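You operate a simulated robot arm through the tools that you are given. There is no shell and no other tool.

You run a simulated two-armed robot. Do the job below in one go: nothing can be reset, and whatever is moved stays where it is left.

Task
Fetch the strainer from the top of the steel table and set it on top of the silver tin with a green lid there. Take the small gold ring from the bottom shelf of the tall rack and put it on the shelf under the valve table. Take the round tin and leave it in the good tray. Take the thick orange pad and put it on the middle of the desk. Turn the right count knob to 1. Put one of the middle-large adapters from the shelf of the stock table on the shelf under the valve table. Push the yellow bar shut. Any order will do.
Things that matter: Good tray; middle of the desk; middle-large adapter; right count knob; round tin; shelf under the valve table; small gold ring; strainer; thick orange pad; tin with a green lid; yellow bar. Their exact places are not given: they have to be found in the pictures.

The check looks at the end state, three seconds after you hand in, the way a careful person would. Anything else that was tipped, shoved, dropped, spilled or broken makes it a failure. A push-on lid holds only when it is set on centred and level and pressed home; a screw cap is set on level and turned clockwise until tight.

Robot
Two 7-joint arms with two-finger parallel grippers on one trunk, on a base that moves. Base frame: it is fixed to the floor where the robot stands at the start and does not move with it; the origin is under the middle of the robot, x ahead of it, y to its left, z up. Units: m, rad, N and s.
The left shoulder is at the start at [-0.092, 0.119, 0.825], the right one opposite. With the tool pointing down near the work surface each hand reaches from about 0.1 to 0.5 m from the robot's upright axis, wherever it stands, measured 20 degrees to its own side. Places, roughly: Good tray (27x23 cm) [1.18, 2.52, 0.86]; middle of the desk (40x20 cm) [1.56, 2.52, 0.84]; middle-large adapter [5.25, 0.25, 0.5]; right count knob [5.3, 0.5, 0.9]; round tin (9x9x3 cm) [2, 2.6, 0.9]; shelf under the valve table [6.9, 2.5, 0.3]; small gold ring (5x5x3 cm) [6.1, 2.4, 0.4]; strainer (3x3x3 cm) [0.5, 0.1, 0.9]; thick orange pad (8x6x4 cm) [3.9, 2.3, 0.8]; tin with a green lid [0.5, -0.25, 1]; yellow bar [7.2, 2.4, 1]. Payload 3.43 kg a hand.
The TCP of each hand is the grasp point between the finger pads, 0.03 m short of the fingertips. In the tool frame z runs along the fingers and y along their closing line. The gripper opens to 0.094 m. The fingers are 0.028 m wide and 0.01 m thick; the gripper's body (0.05 by 0.096 m) begins 0.055 m behind the TCP.
Orientation is told as [roll, pitch, yaw] about the base's x, y, z axes, in that order, counted from this pose: with the fingers straight down and closing along the base's y, the tool's x points along the base's -x, its y along +y and its z along -z.

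Tools
- The arms move only by the tool jog_arm. It takes "left_steps", "right_steps" or both (then of equal length, played together; a hand with none holds still); each is a list of rows, each a list of 7 numbers: the shift along the base's x, y, z in m, then the turn, a rotation vector about the base's x, y, z in degrees, then the opening, from 0 (shut) to 1 (fully open). In form: [[x, y, z, wx, wy, wz, claw], ...]. A call has 1 to 20 rows; each row shifts and turns the commanded pose from where the row before left it. Rows are played at 5 a second. More than 0.05 m and 0.15 rad between two rows, or a gripper value outside its range, and nothing of the call is played. Where a pose cannot be reached the arm comes as near as it can. A force on the tool above 40 N (or 10 N above the force at the start of the call, whichever is more), or a blocked arm, ends the call early, and 0.2 s more pass. Each finger travels about 0.153 m/s and halts on what it meets, pressing with about 44 N; the grip force reading is that of the motor and also rises with nothing between the fingers. The clock runs only during rows and for 0.2 s after the last one: add rows that do not move to give the fingers time. It gives the time, the measured TCP pose, the force on the tool (base axes), the opening and the grip force at its end, in the units of the frame above (readings bear some noise), with the torque about the TCP (base axes, N m) and any sound that the robot's microphone picked up.
- Cameras (640 x 400 px; columns grow to the right, rows downward): "scene" is now at [0.0303, 0.0019, 1.5267]; the picture's right is [0.04, -1.00, 0.00], its down [-0.80, -0.03, -0.60] and it looks along [0.60, 0.02, -0.80] (base axes); focal length 250 px, centre (320, 200). "left" rides on the left gripper at [0.076, -0.014, -0.102] in its tool frame; the picture's right is [0.18, 0.98, 0.00], its down [-0.75, 0.14, -0.64] and it looks along [-0.63, 0.12, 0.77] (tool axes); focal length 243 px, centre (320, 200). "right" rides on the right gripper at [0.076, 0.014, -0.102] in its tool frame; the picture's right is [-0.18, 0.98, 0.00], its down [-0.75, -0.14, -0.64] and it looks along [-0.63, -0.12, 0.77] (tool axes); focal length 243 px, centre (320, 200).
- camera(camera): a new picture of that camera. It takes no simulated time.
- slide_trunk(by): moves the trunk up (or, below 0, down) by that many m; the arms and the scene camera ride with it, the base frame stays. It gives what a move gives, with no picture.
- drive_base(legs): drives the robot by 1 to 6 legs, each [ahead, left, turn to the left] in m, m and rad, along the robot's own axes; the way and the turn of a leg run together, so that a leg with both is an arc; at most 1.5 m and 3.142 rad a leg. The arms and the cameras ride along, it lands a little off, and it stops where it bumps. It gives what a move gives.
- aim_head(pan, tilt): turns the head with the scene camera to pan (to the left, within 2.496 rad either way) and tilt (down, from -0.506 to 1.204), counted from straight ahead of the robot (the tilt from the chest, where the trunk bows). It gives what a move gives.
- pixel_to_xyz(camera, pixels): for up to 12 pixels [column, row] of the newest picture of that camera ("zoom" is the newest enlarged one), the place [x, y, z] in the base frame of the surface seen there, good to about 0.002 m. It takes no simulated time.
- enlarge(camera, box): a new picture of the part [left, top, right, bottom] of that camera's present view, enlarged. It takes no simulated time.
- sign_off(): hands the job in; it is judged then, once.

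Leave the grippers open and the arms clear of the work at the hand-in unless told otherwise.

The tools are called after ">>>" as name(argument=value, ...) on one line, values as JSON. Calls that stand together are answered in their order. jog_arm: Moves the arms, as the interface text tells. Its arguments: {"type":"object","properties":{"left_steps":{"type":"array"},"right_steps":{"type":"array"}},"required":[]} The other tools are called the same way: slide_trunk (by) moves the trunk up or down; drive_base (legs) drives the base; aim_head (pan, tilt) turns the head that bears the scene camera; camera (camera) takes a picture; pixel_to_xyz (camera, pixels) gives the place of the surface under pixels of a picture; enlarge (camera, box) takes an enlarged picture of a part of a camera's view; sign_off () hands the job in.

At the start:

```text
clock: 0.0
left_ee_pos: [0.3521, 0.095, 1.1101]
left_tcp_rot: [0.001, 0.002, 0.001]
left_wrist_force: [0.2, 0.6, 0.6]
left_wrist_torque: [-0.01, 0.0, -0.01]
left_finger_gap: 0.094
left_gripper_force: 0.0
right_ee_pos: [0.2756, -0.1159, 1.1734]
right_tcp_rot: [-0.001, -0.001, -0.001]
right_wrist_force: [0.6, 0.0, 0.1]
right_wrist_torque: [-0.01, -0.01, 0.01]
right_finger_gap: 0.0941
right_gripper_force: 0.1
trunk travel left (down, up): [-0.25, 0.085]
robot x, y, heading: [0.0013, 0.0035, 0.006]
head pan, tilt (commanded): [0.037, 0.93]
```

scene: 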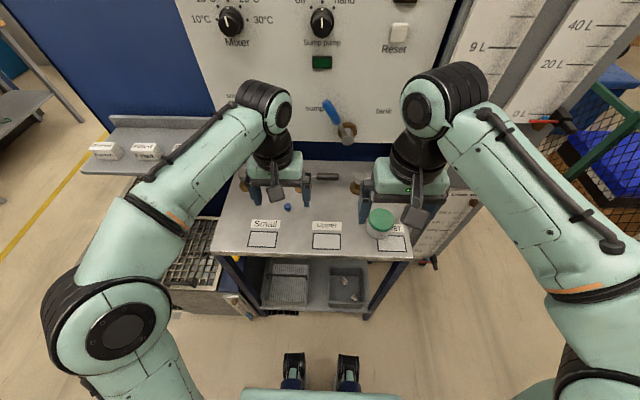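
right: 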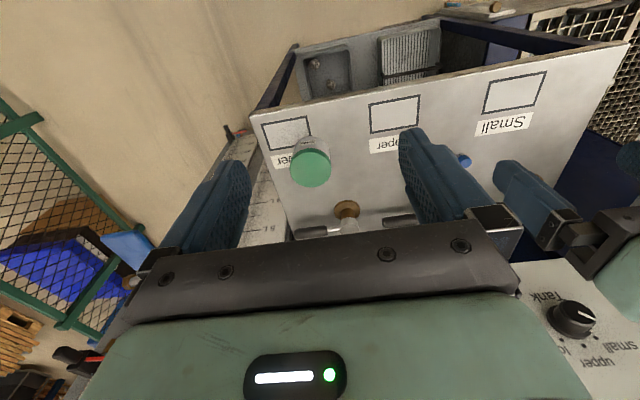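
left: 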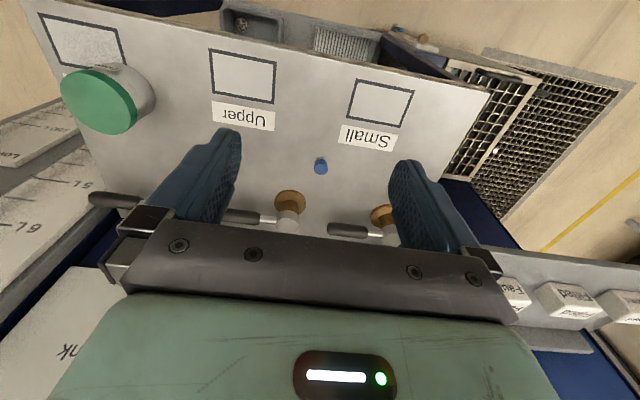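

I see the steel table ahead, with the green-lid tin near (380,222) in the scene and a small blue object near (288,207). I'll enlarge that area to identify the strainer.

>>> enlarge(camera="scene", box=[200, 140, 440, 290])

>>> enlarge(camera="left", box=[40, 0, 500, 280])

```text
2.67 times, centred on (320, 215) of scene
```

zoom: 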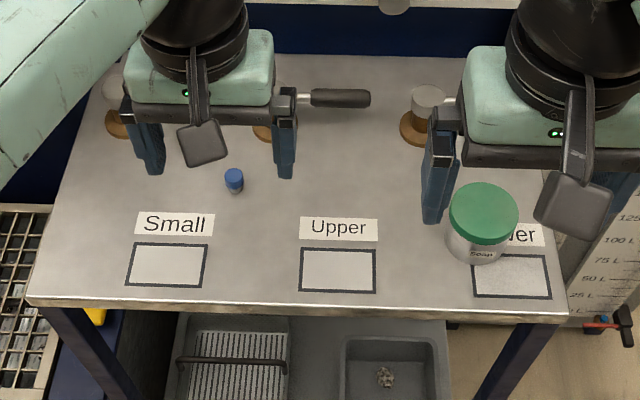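

```text
1.39 times, centred on (270, 140) of left
```

zoom: 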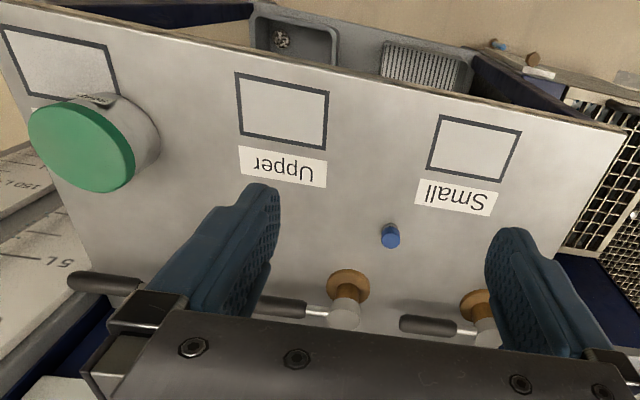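

The small blue cylinder at left zoom (390,237) may be the strainer. I'll get coordinates of it, the green lid and the table.

>>> pixel_to_xyz(camera="zoom", pixels=[[390, 228], [390, 242], [80, 150], [40, 110], [130, 180], [330, 210], [450, 250], [620, 130], [10, 20]])

>>> pixel_to_xyz(camera="scene", pixels=[[287, 205], [380, 222], [378, 235], [220, 250], [405, 258], [330, 160], [320, 210], [367, 219], [394, 219], [382, 210], [382, 230]])

>>> enlarge(camera="left", box=[270, 130, 380, 200])

```text
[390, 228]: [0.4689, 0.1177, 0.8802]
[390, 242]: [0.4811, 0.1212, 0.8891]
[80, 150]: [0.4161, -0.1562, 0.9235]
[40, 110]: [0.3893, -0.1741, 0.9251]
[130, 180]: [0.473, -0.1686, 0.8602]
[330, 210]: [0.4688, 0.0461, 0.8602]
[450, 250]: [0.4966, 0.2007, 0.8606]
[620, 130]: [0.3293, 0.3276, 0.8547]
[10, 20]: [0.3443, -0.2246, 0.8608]
```

```text
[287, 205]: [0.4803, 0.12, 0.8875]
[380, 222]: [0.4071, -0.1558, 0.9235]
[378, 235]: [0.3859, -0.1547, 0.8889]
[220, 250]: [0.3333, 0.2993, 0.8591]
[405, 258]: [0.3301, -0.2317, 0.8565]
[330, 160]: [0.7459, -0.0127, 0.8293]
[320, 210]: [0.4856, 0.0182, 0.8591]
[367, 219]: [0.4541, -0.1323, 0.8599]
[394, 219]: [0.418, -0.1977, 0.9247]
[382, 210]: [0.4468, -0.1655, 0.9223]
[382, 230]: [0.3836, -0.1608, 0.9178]
```

```text
5.71 times, centred on (325, 165) of left
```

zoom: 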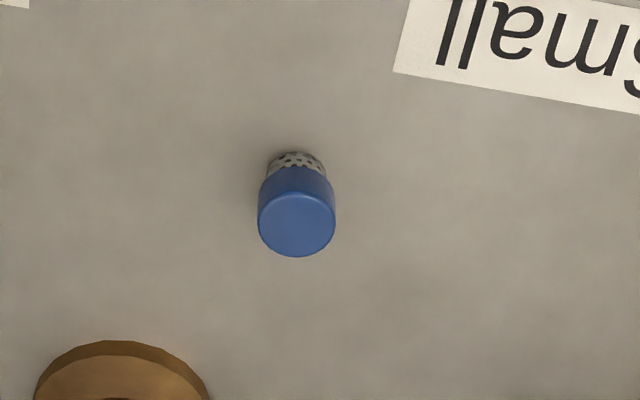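

The blue-capped perforated piece is the strainer. I'll measure it exactly in this zoom.

>>> pixel_to_xyz(camera="zoom", pixels=[[297, 225], [262, 225], [332, 225], [297, 253], [297, 198], [297, 180], [297, 160], [240, 210], [350, 210], [270, 165], [322, 165], [110, 375]])

>>> aim_head(pan=0.9, tilt=0.5)

>>> camera(camera="scene")

```text
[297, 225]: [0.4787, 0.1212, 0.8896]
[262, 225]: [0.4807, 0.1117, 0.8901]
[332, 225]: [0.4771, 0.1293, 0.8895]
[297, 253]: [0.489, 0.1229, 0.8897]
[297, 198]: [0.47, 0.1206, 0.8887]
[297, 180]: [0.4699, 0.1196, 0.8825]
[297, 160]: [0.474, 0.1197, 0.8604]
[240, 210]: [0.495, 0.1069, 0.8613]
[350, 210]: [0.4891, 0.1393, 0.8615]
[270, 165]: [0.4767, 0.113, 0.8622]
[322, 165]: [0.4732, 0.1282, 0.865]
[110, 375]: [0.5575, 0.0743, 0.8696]
```

```text
clock: 1.2
left_ee_pos: [0.351, 0.0957, 1.1099]
left_tcp_rot: [-0.001, -0.001, 0.0]
left_wrist_force: [0.1, -0.2, 0.8]
left_wrist_torque: [0.0, 0.03, 0.02]
left_finger_gap: 0.0938
left_gripper_force: 0.2
right_ee_pos: [0.2746, -0.116, 1.1717]
right_tcp_rot: [0.0, 0.0, 0.0]
right_wrist_force: [0.9, 0.0, -0.4]
right_wrist_torque: [-0.01, -0.05, -0.01]
right_finger_gap: 0.0937
right_gripper_force: 0.1
trunk travel left (down, up): [-0.25, 0.085]
robot x, y, heading: [0.0032, 0.0007, -0.003]
head pan, tilt (commanded): [0.901, 0.499]
```

```text
taken
```

scene: 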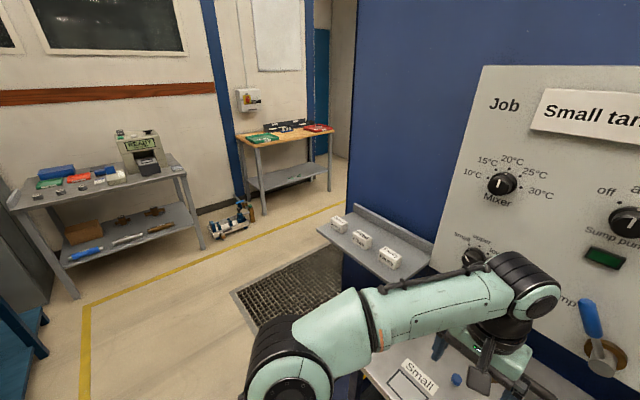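

The strainer is centred about (0.4795, 0.121), top 0.8895, diameter ~19 mm. Before descending I'll check the lever handles seen behind it in the left picture around (350,230), (245,215).

>>> camera(camera="left")

>>> pixel_to_xyz(camera="left", pixels=[[345, 230], [245, 215], [380, 215], [290, 198], [290, 222], [110, 200], [332, 229], [228, 214]])

```text
taken
```

left: 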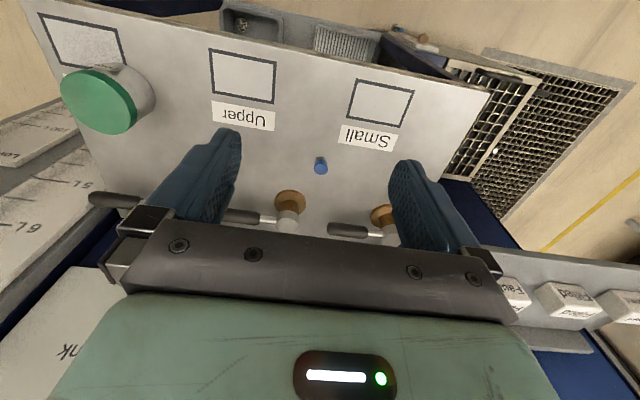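

```text
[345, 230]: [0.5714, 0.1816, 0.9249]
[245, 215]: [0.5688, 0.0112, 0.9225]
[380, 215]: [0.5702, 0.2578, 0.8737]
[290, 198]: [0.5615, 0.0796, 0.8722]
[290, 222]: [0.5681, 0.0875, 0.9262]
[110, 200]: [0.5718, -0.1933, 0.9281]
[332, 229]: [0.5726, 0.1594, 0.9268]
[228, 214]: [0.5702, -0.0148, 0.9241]
```

The levers lie at x≈0.57, well behind the strainer. I'll move the left hand above the strainer at z≈0.96 with a partial opening.

>>> jog_arm(left_steps=[[0.032, 0.006, -0.02, 0, 0, 0, 0.8], [0.032, 0.006, -0.02, 0, 0, 0, 0.7], [0.032, 0.006, -0.03, 0, 0, 0, 0.6], [0.0325, 0.0075, -0.035, 0, 0, 0, 0.5], [0, 0, -0.035, 0, 0, 0, 0.5], [0, 0, 0, 0, 0, 0, 0.5], [0, 0, 0, 0, 0, 0, 0.5]])

>>> camera(camera="left")

```text
clock: 2.8
left_ee_pos: [0.4769, 0.1203, 0.9708]
left_tcp_rot: [0.001, -0.001, -0.001]
left_wrist_force: [0.2, -0.6, -0.6]
left_wrist_torque: [0.04, 0.01, 0.02]
left_finger_gap: 0.047
left_gripper_force: 0.1
right_ee_pos: [0.2737, -0.1154, 1.1731]
right_tcp_rot: [0.001, -0.001, -0.001]
right_wrist_force: [-0.1, 0.3, -0.4]
right_wrist_torque: [0.02, 0.03, -0.04]
right_finger_gap: 0.0941
right_gripper_force: 0.0
trunk travel left (down, up): [-0.25, 0.085]
robot x, y, heading: [-0.0026, 0.0024, -0.001]
head pan, tilt (commanded): [0.901, 0.499]
```

```text
taken
```

left: 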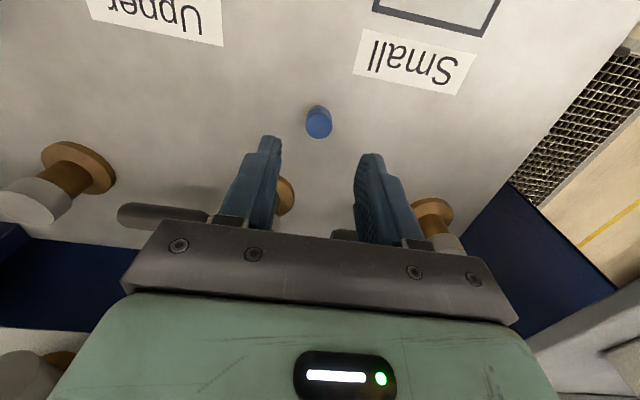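

The hand is above the strainer (blue cap at (319,122)). I'll descend to TCP z≈0.894, close, and lift.

>>> jog_arm(left_steps=[[0.002, 0.001, -0.03, 0, 0, 0, 0.5], [0, 0, -0.025, 0, 0, 0, 0.5], [0, 0, -0.014, 0, 0, 0, 0.5], [0, 0, -0.006, 0, 0, 0, 0.5], [0, 0, 0, 0, 0, 0, 0.5]])

>>> camera(camera="left")

```text
clock: 4.0
left_ee_pos: [0.4796, 0.1217, 0.8958]
left_tcp_rot: [0.001, 0.0, -0.001]
left_wrist_force: [0.0, -0.4, -0.1]
left_wrist_torque: [0.02, 0.04, 0.02]
left_finger_gap: 0.0471
left_gripper_force: 0.0
right_ee_pos: [0.2744, -0.1145, 1.1737]
right_tcp_rot: [-0.001, -0.001, 0.002]
right_wrist_force: [0.2, 0.4, -0.4]
right_wrist_torque: [0.02, 0.02, 0.0]
right_finger_gap: 0.0939
right_gripper_force: 0.1
trunk travel left (down, up): [-0.25, 0.085]
robot x, y, heading: [-0.0013, 0.0021, 0.0]
head pan, tilt (commanded): [0.901, 0.499]
```

```text
taken
```

left: 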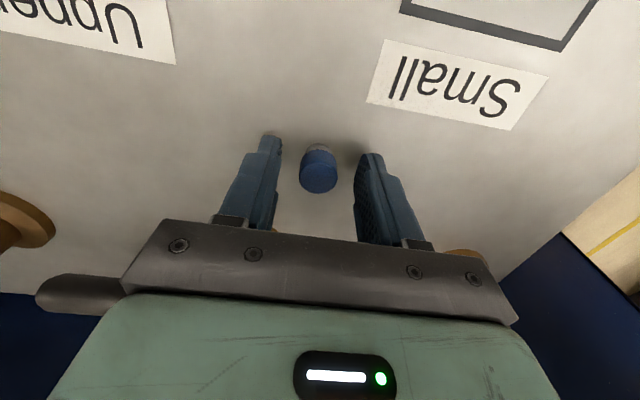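

The strainer sits between the finger tips. Closing.

>>> jog_arm(left_steps=[[0, 0, 0, 0, 0, 0, 0.3], [0, 0, 0, 0, 0, 0, 0.15], [0, 0, 0, 0, 0, 0, 0.1], [0, 0, 0, 0, 0, 0, 0.1], [0, 0, 0, 0, 0, 0, 0.1]])

>>> camera(camera="left")

```text
clock: 5.2
left_ee_pos: [0.4799, 0.1215, 0.8953]
left_tcp_rot: [0.0, 0.0, 0.002]
left_wrist_force: [-0.2, 0.0, 0.2]
left_wrist_torque: [-0.01, 0.0, -0.01]
left_finger_gap: 0.0181
left_gripper_force: 44.1
right_ee_pos: [0.2733, -0.1154, 1.1725]
right_tcp_rot: [-0.001, 0.002, 0.0]
right_wrist_force: [0.3, 0.1, -0.1]
right_wrist_torque: [-0.02, 0.01, 0.05]
right_finger_gap: 0.094
right_gripper_force: 0.1
trunk travel left (down, up): [-0.25, 0.085]
robot x, y, heading: [-0.0008, 0.001, -0.003]
head pan, tilt (commanded): [0.901, 0.499]
```

```text
taken
```

left: 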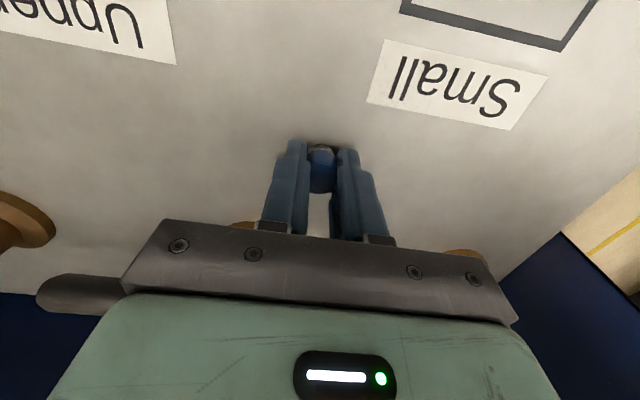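

Gripped (gap 18 mm). I'll lift the strainer clear, then look around on the right side before shifting the base right.

>>> jog_arm(left_steps=[[0, 0, 0.01, 0, 0, 0, 0.1], [0, 0, 0.03, 0, 0, 0, 0.1], [0, 0, 0.04, 0, 0, 0, 0.1], [0, 0, 0.04, 0, 0, 0, 0.1], [0, 0, 0, 0, 0, 0, 0.1]])

>>> aim_head(pan=-0.6, tilt=0.8)

>>> camera(camera="scene")

>>> camera(camera="left")

```text
clock: 6.4
left_ee_pos: [0.4797, 0.1229, 1.0164]
left_tcp_rot: [0.0, 0.001, -0.002]
left_wrist_force: [0.3, -0.6, 1.0]
left_wrist_torque: [-0.03, 0.03, -0.02]
left_finger_gap: 0.018
left_gripper_force: 44.0
right_ee_pos: [0.2735, -0.1149, 1.1727]
right_tcp_rot: [-0.001, 0.001, 0.001]
right_wrist_force: [-0.6, -0.3, 0.3]
right_wrist_torque: [0.01, -0.01, 0.01]
right_finger_gap: 0.094
right_gripper_force: 0.1
trunk travel left (down, up): [-0.25, 0.085]
robot x, y, heading: [0.0007, -0.0013, 0.0]
head pan, tilt (commanded): [0.901, 0.499]
```

```text
clock: 8.0
left_ee_pos: [0.4792, 0.1233, 1.0152]
left_tcp_rot: [0.0, 0.0, 0.0]
left_wrist_force: [-1.0, 0.3, -0.8]
left_wrist_torque: [0.0, 0.02, -0.02]
left_finger_gap: 0.0182
left_gripper_force: 43.6
right_ee_pos: [0.274, -0.1157, 1.1731]
right_tcp_rot: [-0.002, -0.001, 0.0]
right_wrist_force: [1.0, 0.0, -0.5]
right_wrist_torque: [0.03, -0.03, -0.01]
right_finger_gap: 0.0942
right_gripper_force: 0.1
trunk travel left (down, up): [-0.25, 0.085]
robot x, y, heading: [-0.0036, -0.002, 0.005]
head pan, tilt (commanded): [-0.6, 0.799]
```

```text
taken
```

scene: 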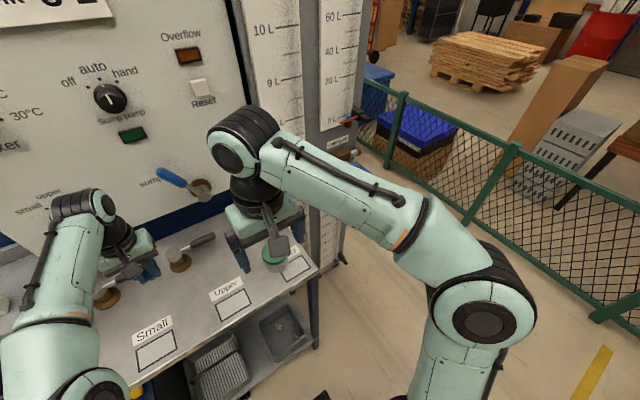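

```text
taken
```

left: 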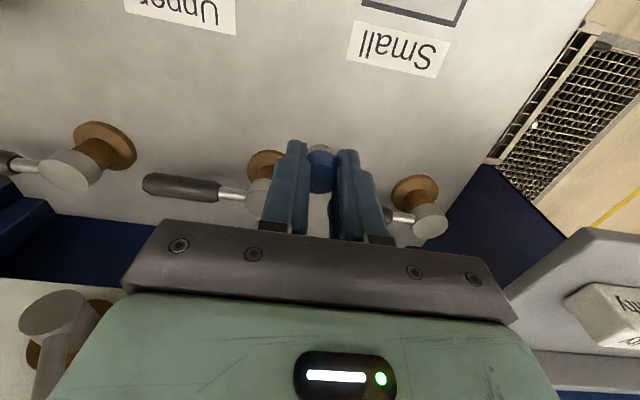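

I'll check how far the blue panel lever at (172,178) and the red valve (350,118) protrude, and re-measure the tin's lid at (275,255).

>>> pixel_to_xyz(camera="scene", pixels=[[165, 172], [185, 185], [203, 190], [348, 119], [278, 262], [275, 252], [293, 266], [310, 267], [110, 95], [190, 56]])

>>> enlarge(camera="scene", box=[220, 210, 340, 285])

```text
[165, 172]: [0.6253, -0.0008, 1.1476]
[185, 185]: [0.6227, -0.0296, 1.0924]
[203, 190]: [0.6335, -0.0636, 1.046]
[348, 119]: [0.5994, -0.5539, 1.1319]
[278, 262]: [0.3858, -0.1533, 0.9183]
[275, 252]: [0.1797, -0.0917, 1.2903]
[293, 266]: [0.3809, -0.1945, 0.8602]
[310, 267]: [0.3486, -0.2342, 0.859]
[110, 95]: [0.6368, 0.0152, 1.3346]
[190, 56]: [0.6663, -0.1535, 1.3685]
```

```text
5.33 times, centred on (280, 248) of scene
```

zoom: 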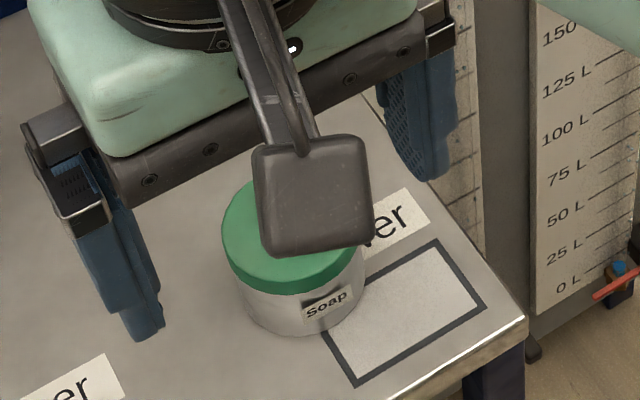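

Path is free. I'll pull the left hand back to x≈0.41 then slide the base 0.28 m to the right.

>>> jog_arm(left_steps=[[-0.035, 0, 0.005, 0, 0, 0, 0.1], [-0.033, 0, 0, 0, 0, 0, 0.1], [0, 0, 0, 0, 0, 0, 0.1]])

>>> drive_base(legs=[[0, -0.28, 0]])

>>> camera(camera="left")

```text
clock: 8.8
left_ee_pos: [0.4131, 0.1222, 1.0195]
left_tcp_rot: [0.0, 0.0, 0.001]
left_wrist_force: [0.5, -0.2, 0.5]
left_wrist_torque: [0.02, 0.01, -0.01]
left_finger_gap: 0.0179
left_gripper_force: 43.7
right_ee_pos: [0.2754, -0.115, 1.1734]
right_tcp_rot: [0.0, -0.001, -0.001]
right_wrist_force: [0.2, -0.4, -0.3]
right_wrist_torque: [0.03, 0.01, 0.0]
right_finger_gap: 0.0941
right_gripper_force: 0.0
trunk travel left (down, up): [-0.25, 0.085]
robot x, y, heading: [0.0002, 0.0016, -0.002]
head pan, tilt (commanded): [-0.6, 0.799]
```

```text
clock: 11.8
left_ee_pos: [0.4126, -0.1587, 1.0198]
left_tcp_rot: [0.001, 0.001, -0.002]
left_wrist_force: [0.2, -0.3, 0.2]
left_wrist_torque: [0.04, -0.02, -0.01]
left_finger_gap: 0.019
left_gripper_force: 43.9
right_ee_pos: [0.2732, -0.3958, 1.1722]
right_tcp_rot: [0.001, 0.001, 0.0]
right_wrist_force: [-0.4, -0.6, -0.1]
right_wrist_torque: [-0.01, 0.03, 0.0]
right_finger_gap: 0.0941
right_gripper_force: 0.1
trunk travel left (down, up): [-0.25, 0.085]
robot x, y, heading: [-0.0012, -0.2795, -0.008]
head pan, tilt (commanded): [-0.6, 0.799]
```

```text
taken
```

left: 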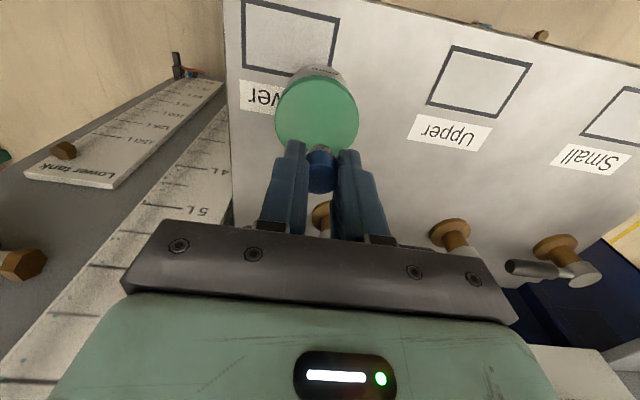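

The green lid lies below the hand around (317,112). I'll measure its rim to find the centre.

>>> pixel_to_xyz(camera="left", pixels=[[279, 112], [356, 112], [317, 82], [317, 140], [290, 85], [345, 88], [285, 140], [317, 112], [317, 76], [278, 120], [357, 118]])

>>> aim_head(pan=0.1, tilt=0.95)

>>> camera(camera="scene")

```text
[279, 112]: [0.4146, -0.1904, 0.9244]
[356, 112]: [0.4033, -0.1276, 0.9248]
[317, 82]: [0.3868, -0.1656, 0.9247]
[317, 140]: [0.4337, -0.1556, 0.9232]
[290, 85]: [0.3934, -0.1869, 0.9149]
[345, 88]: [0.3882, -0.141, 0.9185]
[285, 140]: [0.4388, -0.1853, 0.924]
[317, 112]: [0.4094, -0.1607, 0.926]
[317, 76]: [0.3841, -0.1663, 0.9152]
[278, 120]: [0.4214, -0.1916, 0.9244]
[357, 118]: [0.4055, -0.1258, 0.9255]
```

```text
clock: 12.9
left_ee_pos: [0.4131, -0.1573, 1.0204]
left_tcp_rot: [0.0, 0.001, -0.003]
left_wrist_force: [-0.2, -0.7, -0.4]
left_wrist_torque: [-0.01, 0.0, 0.0]
left_finger_gap: 0.0188
left_gripper_force: 43.9
right_ee_pos: [0.2733, -0.3955, 1.1719]
right_tcp_rot: [0.0, -0.001, 0.001]
right_wrist_force: [-0.3, -0.1, -0.1]
right_wrist_torque: [0.0, 0.0, -0.02]
right_finger_gap: 0.0942
right_gripper_force: 0.0
trunk travel left (down, up): [-0.25, 0.085]
robot x, y, heading: [0.0015, -0.2775, -0.001]
head pan, tilt (commanded): [0.099, 0.949]
```

```text
taken
```

scene: 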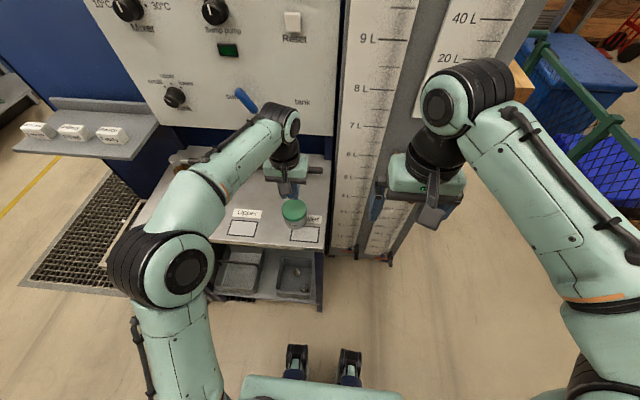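

I'll zoom in on the tin from the scene view around (295,212) to refine the lid centre.

>>> enlarge(camera="scene", box=[255, 175, 335, 225])

```text
8.00 times, centred on (295, 200) of scene
```

zoom: 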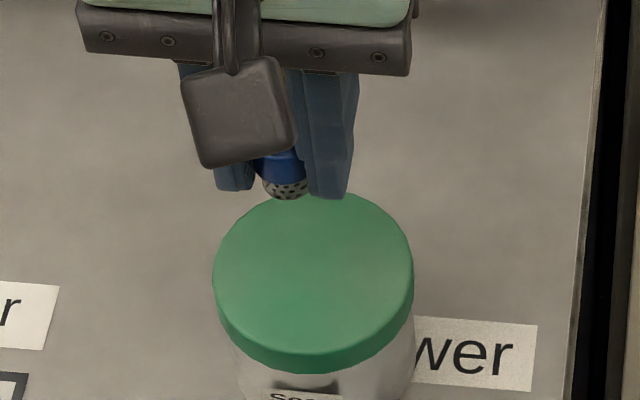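

>>> pixel_to_xyz(camera="zoom", pixels=[[214, 275], [412, 275], [313, 346], [313, 200], [245, 330], [385, 330], [240, 220], [390, 222], [313, 270], [285, 195], [285, 155]])

```text
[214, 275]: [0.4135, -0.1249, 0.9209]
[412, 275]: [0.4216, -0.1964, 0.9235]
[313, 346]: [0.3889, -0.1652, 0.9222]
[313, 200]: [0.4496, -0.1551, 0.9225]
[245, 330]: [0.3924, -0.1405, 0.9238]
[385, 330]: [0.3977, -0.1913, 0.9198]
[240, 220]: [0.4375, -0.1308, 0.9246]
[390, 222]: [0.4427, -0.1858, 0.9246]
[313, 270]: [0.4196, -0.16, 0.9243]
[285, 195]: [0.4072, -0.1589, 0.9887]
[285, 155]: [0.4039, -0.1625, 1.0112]
```

Lid centre ≈ (0.419, -0.160), top 0.924. The strainer bottom is 0.035 below the TCP, so I'll lower the TCP to ≈0.960.

>>> jog_arm(left_steps=[[0.006, -0.002, -0.02, 0, 0, 0, 0.1], [0, 0, -0.02, 0, 0, 0, 0.1], [0, 0, -0.012, 0, 0, 0, 0.1], [0, 0, -0.005, 0, 0, 0, 0.1], [0, 0, 0, 0, 0, 0, 0.1], [0, 0, 0, 0, 0, 0, 0.1]])

>>> enlarge(camera="scene", box=[255, 175, 335, 225])

>>> enlarge(camera="left", box=[240, 80, 400, 180])

```text
clock: 14.3
left_ee_pos: [0.4197, -0.1596, 0.9618]
left_tcp_rot: [0.0, -0.001, -0.003]
left_wrist_force: [-0.8, 0.4, 0.3]
left_wrist_torque: [0.01, 0.03, 0.01]
left_finger_gap: 0.0191
left_gripper_force: 45.0
right_ee_pos: [0.2744, -0.3967, 1.173]
right_tcp_rot: [-0.001, -0.001, 0.001]
right_wrist_force: [0.6, 0.0, -0.3]
right_wrist_torque: [0.01, 0.01, -0.02]
right_finger_gap: 0.0941
right_gripper_force: 0.1
trunk travel left (down, up): [-0.25, 0.085]
robot x, y, heading: [-0.0008, -0.2782, 0.002]
head pan, tilt (commanded): [0.099, 0.949]
```

```text
8.00 times, centred on (295, 200) of scene
```

zoom: 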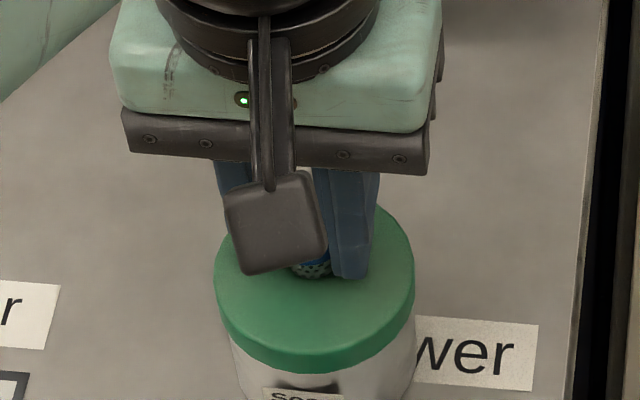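

```text
4.00 times, centred on (320, 130) of left
```

zoom: 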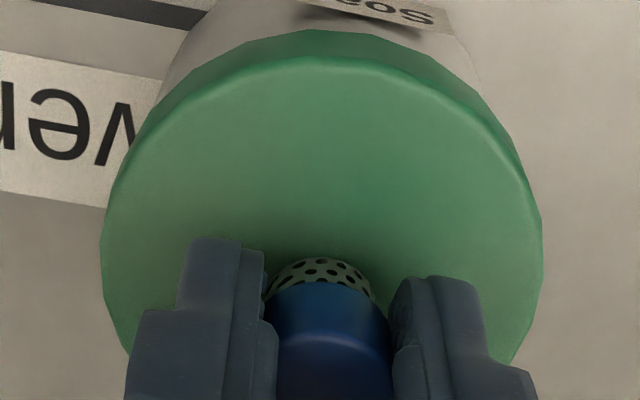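

Close to the lid. I'll lower in 1 mm steps watching the force.

>>> jog_arm(left_steps=[[0, 0, -0.0012, 0, 0, 0, 0.1], [0, 0, -0.001, 0, 0, 0, 0.1], [0, 0, 0, 0, 0, 0, 0.1]])

>>> enlarge(camera="left", box=[240, 80, 400, 180])

```text
clock: 15.1
left_ee_pos: [0.4198, -0.1609, 0.9617]
left_tcp_rot: [-0.001, 0.0, -0.001]
left_wrist_force: [-0.8, -0.2, -0.3]
left_wrist_torque: [0.0, -0.03, -0.01]
left_finger_gap: 0.0192
left_gripper_force: 44.3
right_ee_pos: [0.2735, -0.3964, 1.1736]
right_tcp_rot: [0.0, 0.0, 0.0]
right_wrist_force: [-0.7, 0.2, -0.6]
right_wrist_torque: [-0.01, -0.01, 0.01]
right_finger_gap: 0.0939
right_gripper_force: 0.1
trunk travel left (down, up): [-0.25, 0.085]
robot x, y, heading: [-0.0038, -0.2807, -0.002]
head pan, tilt (commanded): [0.099, 0.949]
```

```text
4.00 times, centred on (320, 130) of left
```

zoom: 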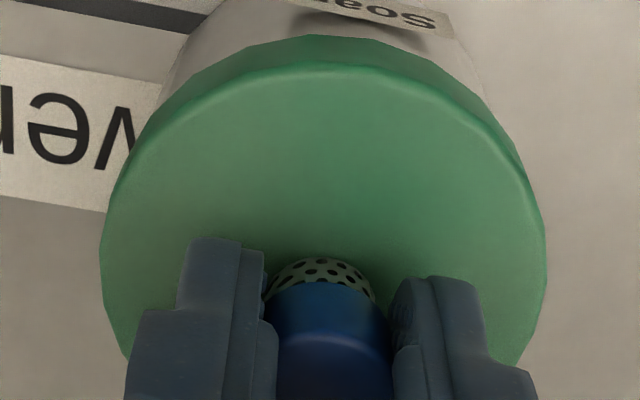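

No contact force yet. A few more 1 mm steps.

>>> jog_arm(left_steps=[[0, 0, -0.001, 0, 0, 0, 0.1], [0, 0, -0.001, 0, 0, 0, 0.1], [0, 0, 0, 0, 0, 0, 0.1]])

>>> enlarge(camera="left", box=[240, 80, 400, 180])

```text
clock: 15.9
left_ee_pos: [0.4184, -0.1602, 0.9598]
left_tcp_rot: [0.001, -0.002, 0.001]
left_wrist_force: [1.4, 1.7, 3.8]
left_wrist_torque: [0.0, -0.03, 0.0]
left_finger_gap: 0.0194
left_gripper_force: 43.7
right_ee_pos: [0.2742, -0.3966, 1.1733]
right_tcp_rot: [0.0, 0.0, -0.001]
right_wrist_force: [0.9, -0.6, 0.3]
right_wrist_torque: [0.0, -0.01, 0.0]
right_finger_gap: 0.0938
right_gripper_force: 0.0
trunk travel left (down, up): [-0.25, 0.085]
robot x, y, heading: [-0.0021, -0.2774, -0.004]
head pan, tilt (commanded): [0.099, 0.949]
```

```text
4.00 times, centred on (320, 130) of left
```

zoom: 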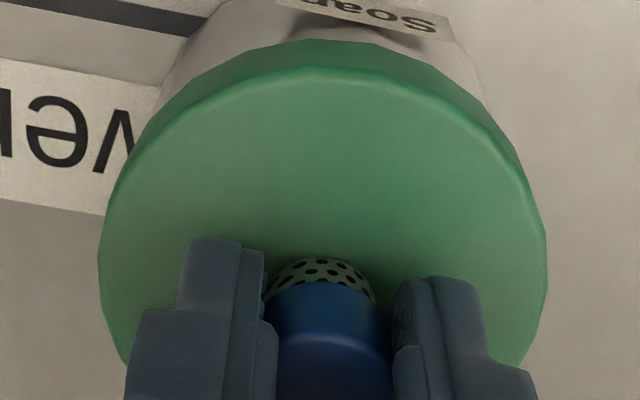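

Contact force 3.8 N in z: the strainer is on the lid. I'll open gently and then rise straight up.

>>> jog_arm(left_steps=[[0, 0, 0, 0, 0, 0, 0.2], [0, 0, 0, 0, 0, 0, 0.25], [0, 0, 0, 0, 0, 0, 0.35], [0, 0, 0, 0, 0, 0, 0.45], [0, 0, 0.02, 0, 0, 0, 0.45], [0, 0, 0.03, 0, 0, 0, 0.45], [0, 0, 0.04, 0, 0, 0, 0.45], [0, 0, 0.04, 0, 0, 0, 0.45]])

>>> enlarge(camera="left", box=[240, 50, 400, 150])

>>> enlarge(camera="scene", box=[255, 175, 335, 225])

```text
clock: 17.7
left_ee_pos: [0.4196, -0.1586, 1.0907]
left_tcp_rot: [0.0, 0.001, 0.001]
left_wrist_force: [0.2, 0.0, -0.2]
left_wrist_torque: [0.02, 0.02, 0.01]
left_finger_gap: 0.0424
left_gripper_force: 0.1
right_ee_pos: [0.2748, -0.3977, 1.1725]
right_tcp_rot: [0.002, -0.001, 0.0]
right_wrist_force: [0.1, 0.7, 0.2]
right_wrist_torque: [0.01, 0.0, 0.01]
right_finger_gap: 0.0938
right_gripper_force: 0.0
trunk travel left (down, up): [-0.25, 0.085]
robot x, y, heading: [-0.0023, -0.2809, -0.003]
head pan, tilt (commanded): [0.099, 0.949]
```

```text
4.00 times, centred on (320, 100) of left
```

zoom: 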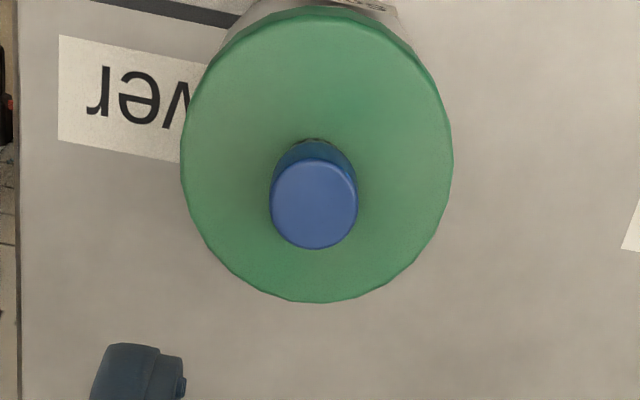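

```text
8.00 times, centred on (295, 200) of scene
```

zoom: 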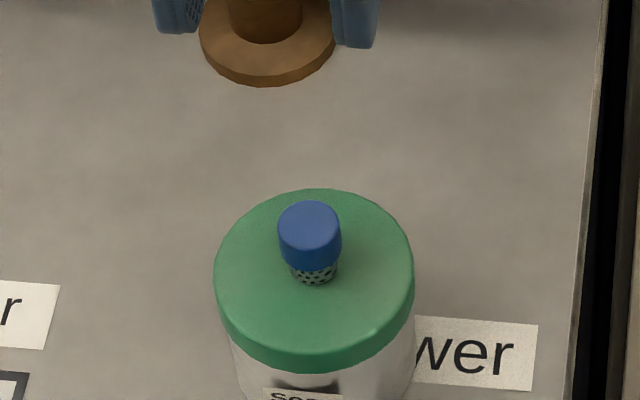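

The strainer stands centred on the green lid. Now I'll retract the left hand and back the base away from the table, then survey the room.

>>> jog_arm(left_steps=[[-0.03, 0, 0.03, 0, 0, 0, 0.7], [-0.04, 0.01, 0.02, 0, 0, 0, 1], [-0.04, 0.01, 0.01, 0, 0, 0, 1], [-0.04, 0.01, 0.01, 0, 0, 0, 1]])

>>> aim_head(pan=2.4, tilt=0.6)

>>> camera(camera="scene")

>>> aim_head(pan=-2.4, tilt=0.6)

>>> camera(camera="scene")

>>> aim_head(pan=1.4, tilt=0.5)

>>> camera(camera="scene")

```text
clock: 18.7
left_ee_pos: [0.2671, -0.1327, 1.1606]
left_tcp_rot: [-0.001, -0.001, 0.002]
left_wrist_force: [0.1, 0.2, -0.6]
left_wrist_torque: [-0.01, 0.0, 0.03]
left_finger_gap: 0.0941
left_gripper_force: 0.1
right_ee_pos: [0.2731, -0.3954, 1.1728]
right_tcp_rot: [0.0, -0.002, 0.0]
right_wrist_force: [0.3, -0.5, 0.8]
right_wrist_torque: [0.05, -0.04, 0.0]
right_finger_gap: 0.0937
right_gripper_force: 0.0
trunk travel left (down, up): [-0.25, 0.085]
robot x, y, heading: [-0.0012, -0.28, -0.001]
head pan, tilt (commanded): [0.099, 0.949]
```

```text
clock: 20.8
left_ee_pos: [0.2691, -0.1324, 1.1616]
left_tcp_rot: [0.0, -0.001, -0.001]
left_wrist_force: [1.5, -0.7, -0.7]
left_wrist_torque: [-0.02, 0.03, 0.01]
left_finger_gap: 0.0939
left_gripper_force: 0.0
right_ee_pos: [0.2742, -0.3969, 1.1725]
right_tcp_rot: [-0.001, -0.001, -0.001]
right_wrist_force: [0.1, -0.3, 0.5]
right_wrist_torque: [-0.01, 0.02, -0.02]
right_finger_gap: 0.0939
right_gripper_force: 0.1
trunk travel left (down, up): [-0.25, 0.085]
robot x, y, heading: [0.0011, -0.2796, -0.003]
head pan, tilt (commanded): [2.4, 0.6]
```

```text
taken
```

scene: 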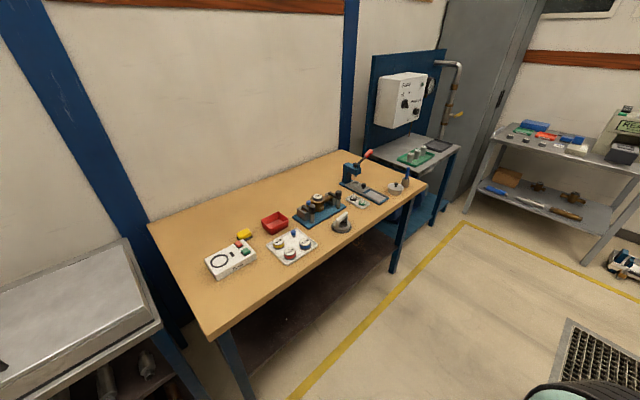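

```text
clock: 24.6
left_ee_pos: [0.2695, -0.1328, 1.1616]
left_tcp_rot: [0.001, 0.0, 0.0]
left_wrist_force: [-0.4, 0.3, 0.0]
left_wrist_torque: [0.0, -0.02, 0.01]
left_finger_gap: 0.0942
left_gripper_force: 0.0
right_ee_pos: [0.2731, -0.3961, 1.1727]
right_tcp_rot: [0.0, 0.0, 0.0]
right_wrist_force: [0.3, -0.2, -0.2]
right_wrist_torque: [0.0, 0.02, 0.0]
right_finger_gap: 0.094
right_gripper_force: 0.0
trunk travel left (down, up): [-0.25, 0.085]
robot x, y, heading: [-0.0001, -0.2796, -0.004]
head pan, tilt (commanded): [-2.4, 0.6]
```

```text
taken
```

scene: 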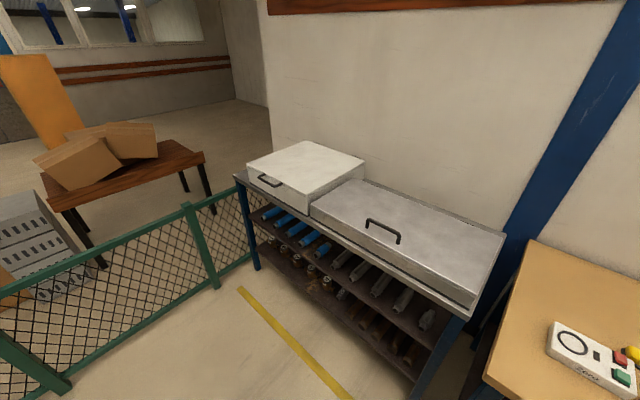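

```text
clock: 27.8
left_ee_pos: [0.2697, -0.1323, 1.16]
left_tcp_rot: [0.002, -0.001, 0.0]
left_wrist_force: [-0.5, -1.1, 0.0]
left_wrist_torque: [0.01, -0.01, 0.01]
left_finger_gap: 0.0941
left_gripper_force: 0.1
right_ee_pos: [0.274, -0.3977, 1.1729]
right_tcp_rot: [-0.001, 0.0, 0.0]
right_wrist_force: [0.0, 0.5, 0.4]
right_wrist_torque: [0.02, 0.01, -0.01]
right_finger_gap: 0.0941
right_gripper_force: 0.1
trunk travel left (down, up): [-0.25, 0.085]
robot x, y, heading: [-0.0028, -0.2789, -0.002]
head pan, tilt (commanded): [1.4, 0.499]
```

```text
taken
```

scene: 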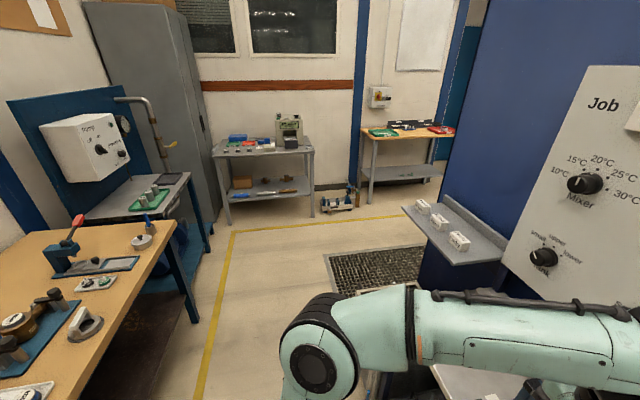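

I see the desk with green/red trays at (410,135), a bench at (265,145), and a thing on the floor at (340,205). I'll get coordinates for navigation.

>>> pixel_to_xyz(camera="scene", pixels=[[340, 205], [385, 132], [440, 129], [265, 145], [390, 265], [455, 220], [372, 190], [435, 178], [480, 50], [560, 260], [380, 97], [315, 205]])

>>> enlarge(camera="scene", box=[330, 70, 490, 220])

```text
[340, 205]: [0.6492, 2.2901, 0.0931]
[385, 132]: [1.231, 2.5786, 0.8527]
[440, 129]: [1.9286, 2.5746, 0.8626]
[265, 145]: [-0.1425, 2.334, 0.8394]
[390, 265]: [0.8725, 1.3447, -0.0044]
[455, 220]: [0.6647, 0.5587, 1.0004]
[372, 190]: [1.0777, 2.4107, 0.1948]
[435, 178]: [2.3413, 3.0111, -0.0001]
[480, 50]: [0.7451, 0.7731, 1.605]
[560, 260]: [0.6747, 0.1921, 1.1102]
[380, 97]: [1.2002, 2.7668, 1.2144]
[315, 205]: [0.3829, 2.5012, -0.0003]
```

```text
2.67 times, centred on (410, 145) of scene
```

zoom: 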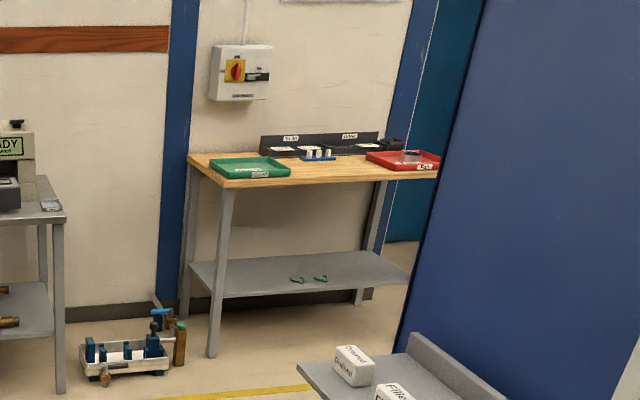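

I'll query the cabinet corner and the wooden desk's edges for a safe path.

>>> camera(camera="scene")

>>> pixel_to_xyz(camera="scene", pixels=[[445, 170], [455, 150], [470, 80], [428, 290], [172, 245], [195, 318], [205, 235], [212, 210], [405, 212], [330, 250], [415, 245], [300, 380]])

```text
taken
```

scene: 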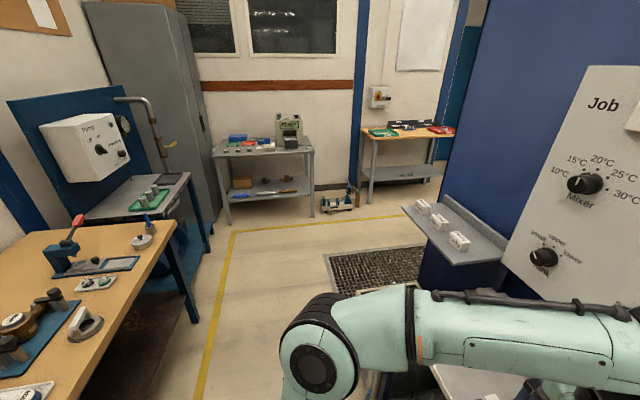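

```text
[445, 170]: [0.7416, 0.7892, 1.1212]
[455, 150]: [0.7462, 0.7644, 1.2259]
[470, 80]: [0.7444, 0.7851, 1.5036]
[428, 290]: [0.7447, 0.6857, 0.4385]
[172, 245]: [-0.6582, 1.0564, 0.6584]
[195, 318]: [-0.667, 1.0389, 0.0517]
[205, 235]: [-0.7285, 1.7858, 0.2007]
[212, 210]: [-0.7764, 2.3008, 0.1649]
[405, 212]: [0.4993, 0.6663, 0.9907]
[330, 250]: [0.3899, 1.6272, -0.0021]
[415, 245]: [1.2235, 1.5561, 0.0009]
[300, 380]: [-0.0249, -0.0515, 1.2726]
```

Path: back 0.25, turn left 90°, ahead to y≈1.35, then slide right along the desk. I'll do the first part and look.

>>> drive_base(legs=[[-0.25, 0, 0], [0, 0, 1.571], [1.5, 0, 0], [0.15, -0.4, 0]])

>>> aim_head(pan=-0.5, tilt=0.5)

>>> camera(camera="scene")

```text
clock: 44.1
left_ee_pos: [0.0303, 1.6261, 1.1606]
left_tcp_rot: [0.002, 0.0, 1.545]
left_wrist_force: [0.3, 0.0, 0.4]
left_wrist_torque: [0.0, 0.0, 0.04]
left_finger_gap: 0.0941
left_gripper_force: 0.1
right_ee_pos: [0.2942, 1.6243, 1.172]
right_tcp_rot: [0.001, 0.002, 1.546]
right_wrist_force: [-0.2, 0.3, -0.7]
right_wrist_torque: [0.02, -0.03, 0.02]
right_finger_gap: 0.094
right_gripper_force: 0.0
trunk travel left (down, up): [-0.25, 0.085]
robot x, y, heading: [0.1695, 1.3533, 1.549]
head pan, tilt (commanded): [1.4, 0.499]
```

```text
clock: 46.0
left_ee_pos: [0.0305, 1.627, 1.1606]
left_tcp_rot: [0.0, 0.001, 1.545]
left_wrist_force: [0.4, 0.5, -0.2]
left_wrist_torque: [0.01, -0.04, -0.02]
left_finger_gap: 0.0939
left_gripper_force: 0.1
right_ee_pos: [0.2947, 1.6249, 1.1719]
right_tcp_rot: [0.003, 0.0, 1.546]
right_wrist_force: [0.6, 0.3, 0.1]
right_wrist_torque: [0.02, 0.01, 0.0]
right_finger_gap: 0.094
right_gripper_force: 0.0
trunk travel left (down, up): [-0.25, 0.085]
robot x, y, heading: [0.1701, 1.3533, 1.546]
head pan, tilt (commanded): [-0.499, 0.499]
```

```text
taken
```

scene: 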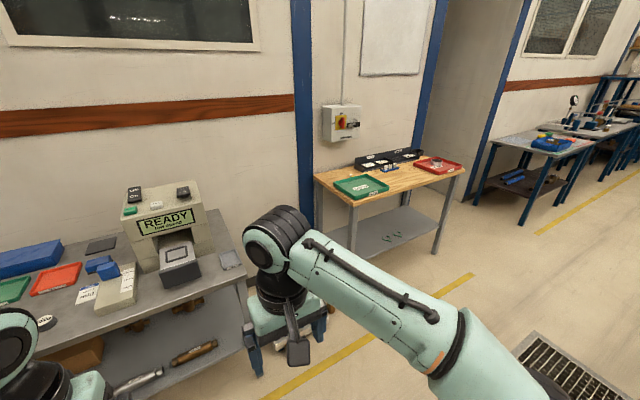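

The desk with the green and red tray is at right. I'll slide right ~1.35 m to stand before it and look.

>>> drive_base(legs=[[0, -1.4, 0.024]])

>>> aim_head(pan=0.0, tilt=0.6)

>>> camera(camera="scene")

>>> aim_head(pan=-1.2, tilt=0.4)

>>> camera(camera="scene")

```text
clock: 58.5
left_ee_pos: [1.4416, 1.5912, 1.1601]
left_tcp_rot: [-0.001, 0.0, 1.549]
left_wrist_force: [0.5, 0.6, -0.6]
left_wrist_torque: [0.01, -0.02, 0.0]
left_finger_gap: 0.0939
left_gripper_force: 0.0
right_ee_pos: [1.7052, 1.5903, 1.1728]
right_tcp_rot: [-0.001, -0.001, 1.549]
right_wrist_force: [0.3, 0.3, -0.5]
right_wrist_torque: [0.04, -0.04, 0.04]
right_finger_gap: 0.094
right_gripper_force: 0.0
trunk travel left (down, up): [-0.25, 0.085]
robot x, y, heading: [1.5831, 1.3154, 1.552]
head pan, tilt (commanded): [-0.499, 0.499]
```

```text
clock: 59.5
left_ee_pos: [1.4426, 1.5918, 1.1599]
left_tcp_rot: [0.0, -0.001, 1.547]
left_wrist_force: [0.5, -0.4, 0.6]
left_wrist_torque: [-0.03, 0.0, 0.04]
left_finger_gap: 0.0939
left_gripper_force: 0.0
right_ee_pos: [1.7066, 1.5901, 1.1736]
right_tcp_rot: [0.0, 0.001, 1.55]
right_wrist_force: [1.0, -0.4, -0.7]
right_wrist_torque: [-0.04, 0.0, 0.0]
right_finger_gap: 0.0938
right_gripper_force: 0.1
trunk travel left (down, up): [-0.25, 0.085]
robot x, y, heading: [1.5843, 1.3191, 1.548]
head pan, tilt (commanded): [0.0, 0.6]
```

```text
taken
```

scene: 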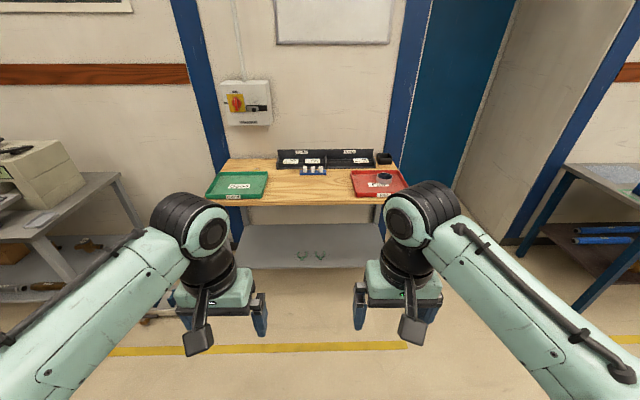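

```text
clock: 60.9
left_ee_pos: [1.4424, 1.5928, 1.1604]
left_tcp_rot: [0.001, 0.0, 1.547]
left_wrist_force: [-0.4, -0.1, 0.7]
left_wrist_torque: [-0.04, 0.02, 0.0]
left_finger_gap: 0.094
left_gripper_force: 0.0
right_ee_pos: [1.7063, 1.5907, 1.1715]
right_tcp_rot: [0.0, 0.0, 1.549]
right_wrist_force: [-0.2, -1.4, 0.9]
right_wrist_torque: [0.03, 0.03, 0.0]
right_finger_gap: 0.0939
right_gripper_force: 0.0
trunk travel left (down, up): [-0.25, 0.085]
robot x, y, heading: [1.5836, 1.3245, 1.549]
head pan, tilt (commanded): [-1.201, 0.4]
```

```text
taken
```

scene: 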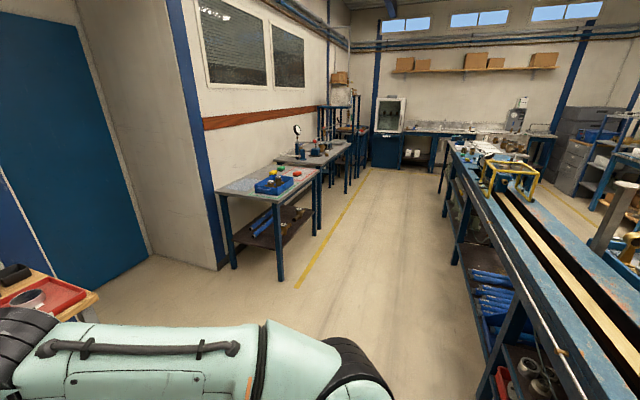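

I'll aim the head at the desk and enlarge to read the labels.

>>> aim_head(pan=0.0, tilt=0.5)

>>> enlarge(camera="scene", box=[190, 150, 430, 300])

```text
clock: 62.3
left_ee_pos: [1.4423, 1.5914, 1.1613]
left_tcp_rot: [0.0, 0.0, 1.548]
left_wrist_force: [0.4, 0.0, -0.2]
left_wrist_torque: [-0.03, 0.03, 0.03]
left_finger_gap: 0.0941
left_gripper_force: 0.0
right_ee_pos: [1.7055, 1.5914, 1.1733]
right_tcp_rot: [-0.001, 0.002, 1.551]
right_wrist_force: [0.6, 0.1, 1.1]
right_wrist_torque: [-0.01, -0.01, -0.02]
right_finger_gap: 0.094
right_gripper_force: 0.1
trunk travel left (down, up): [-0.25, 0.085]
robot x, y, heading: [1.5851, 1.3217, 1.549]
head pan, tilt (commanded): [0.0, 0.499]
```

```text
2.67 times, centred on (310, 225) of scene
```

zoom: 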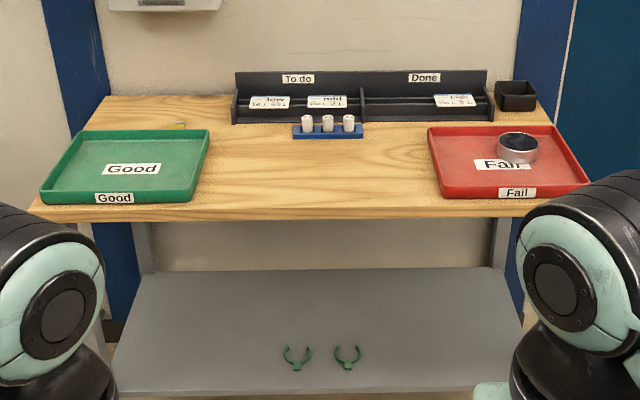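

>>> pixel_to_xyz(camera="zoom", pixels=[[516, 140], [516, 160], [497, 143], [537, 143], [500, 200], [440, 195], [120, 170], [50, 200], [190, 198], [320, 210], [300, 170], [320, 135]])

>>> enlarge(camera="scene", box=[350, 190, 414, 230])

```text
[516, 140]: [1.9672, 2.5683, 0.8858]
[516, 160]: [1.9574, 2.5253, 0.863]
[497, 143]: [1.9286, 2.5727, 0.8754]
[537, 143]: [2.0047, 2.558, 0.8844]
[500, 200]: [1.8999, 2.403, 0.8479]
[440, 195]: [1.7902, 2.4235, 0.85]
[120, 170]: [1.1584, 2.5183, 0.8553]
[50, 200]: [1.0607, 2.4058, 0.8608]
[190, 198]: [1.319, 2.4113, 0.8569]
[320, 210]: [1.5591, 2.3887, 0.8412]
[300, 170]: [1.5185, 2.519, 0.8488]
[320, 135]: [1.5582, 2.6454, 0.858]
```

```text
10.00 times, centred on (382, 210) of scene
```

zoom: 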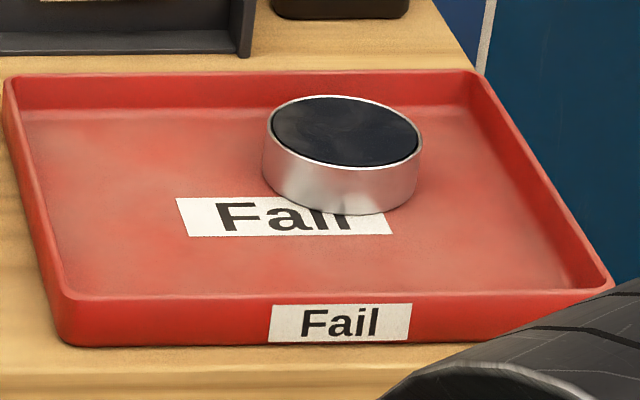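

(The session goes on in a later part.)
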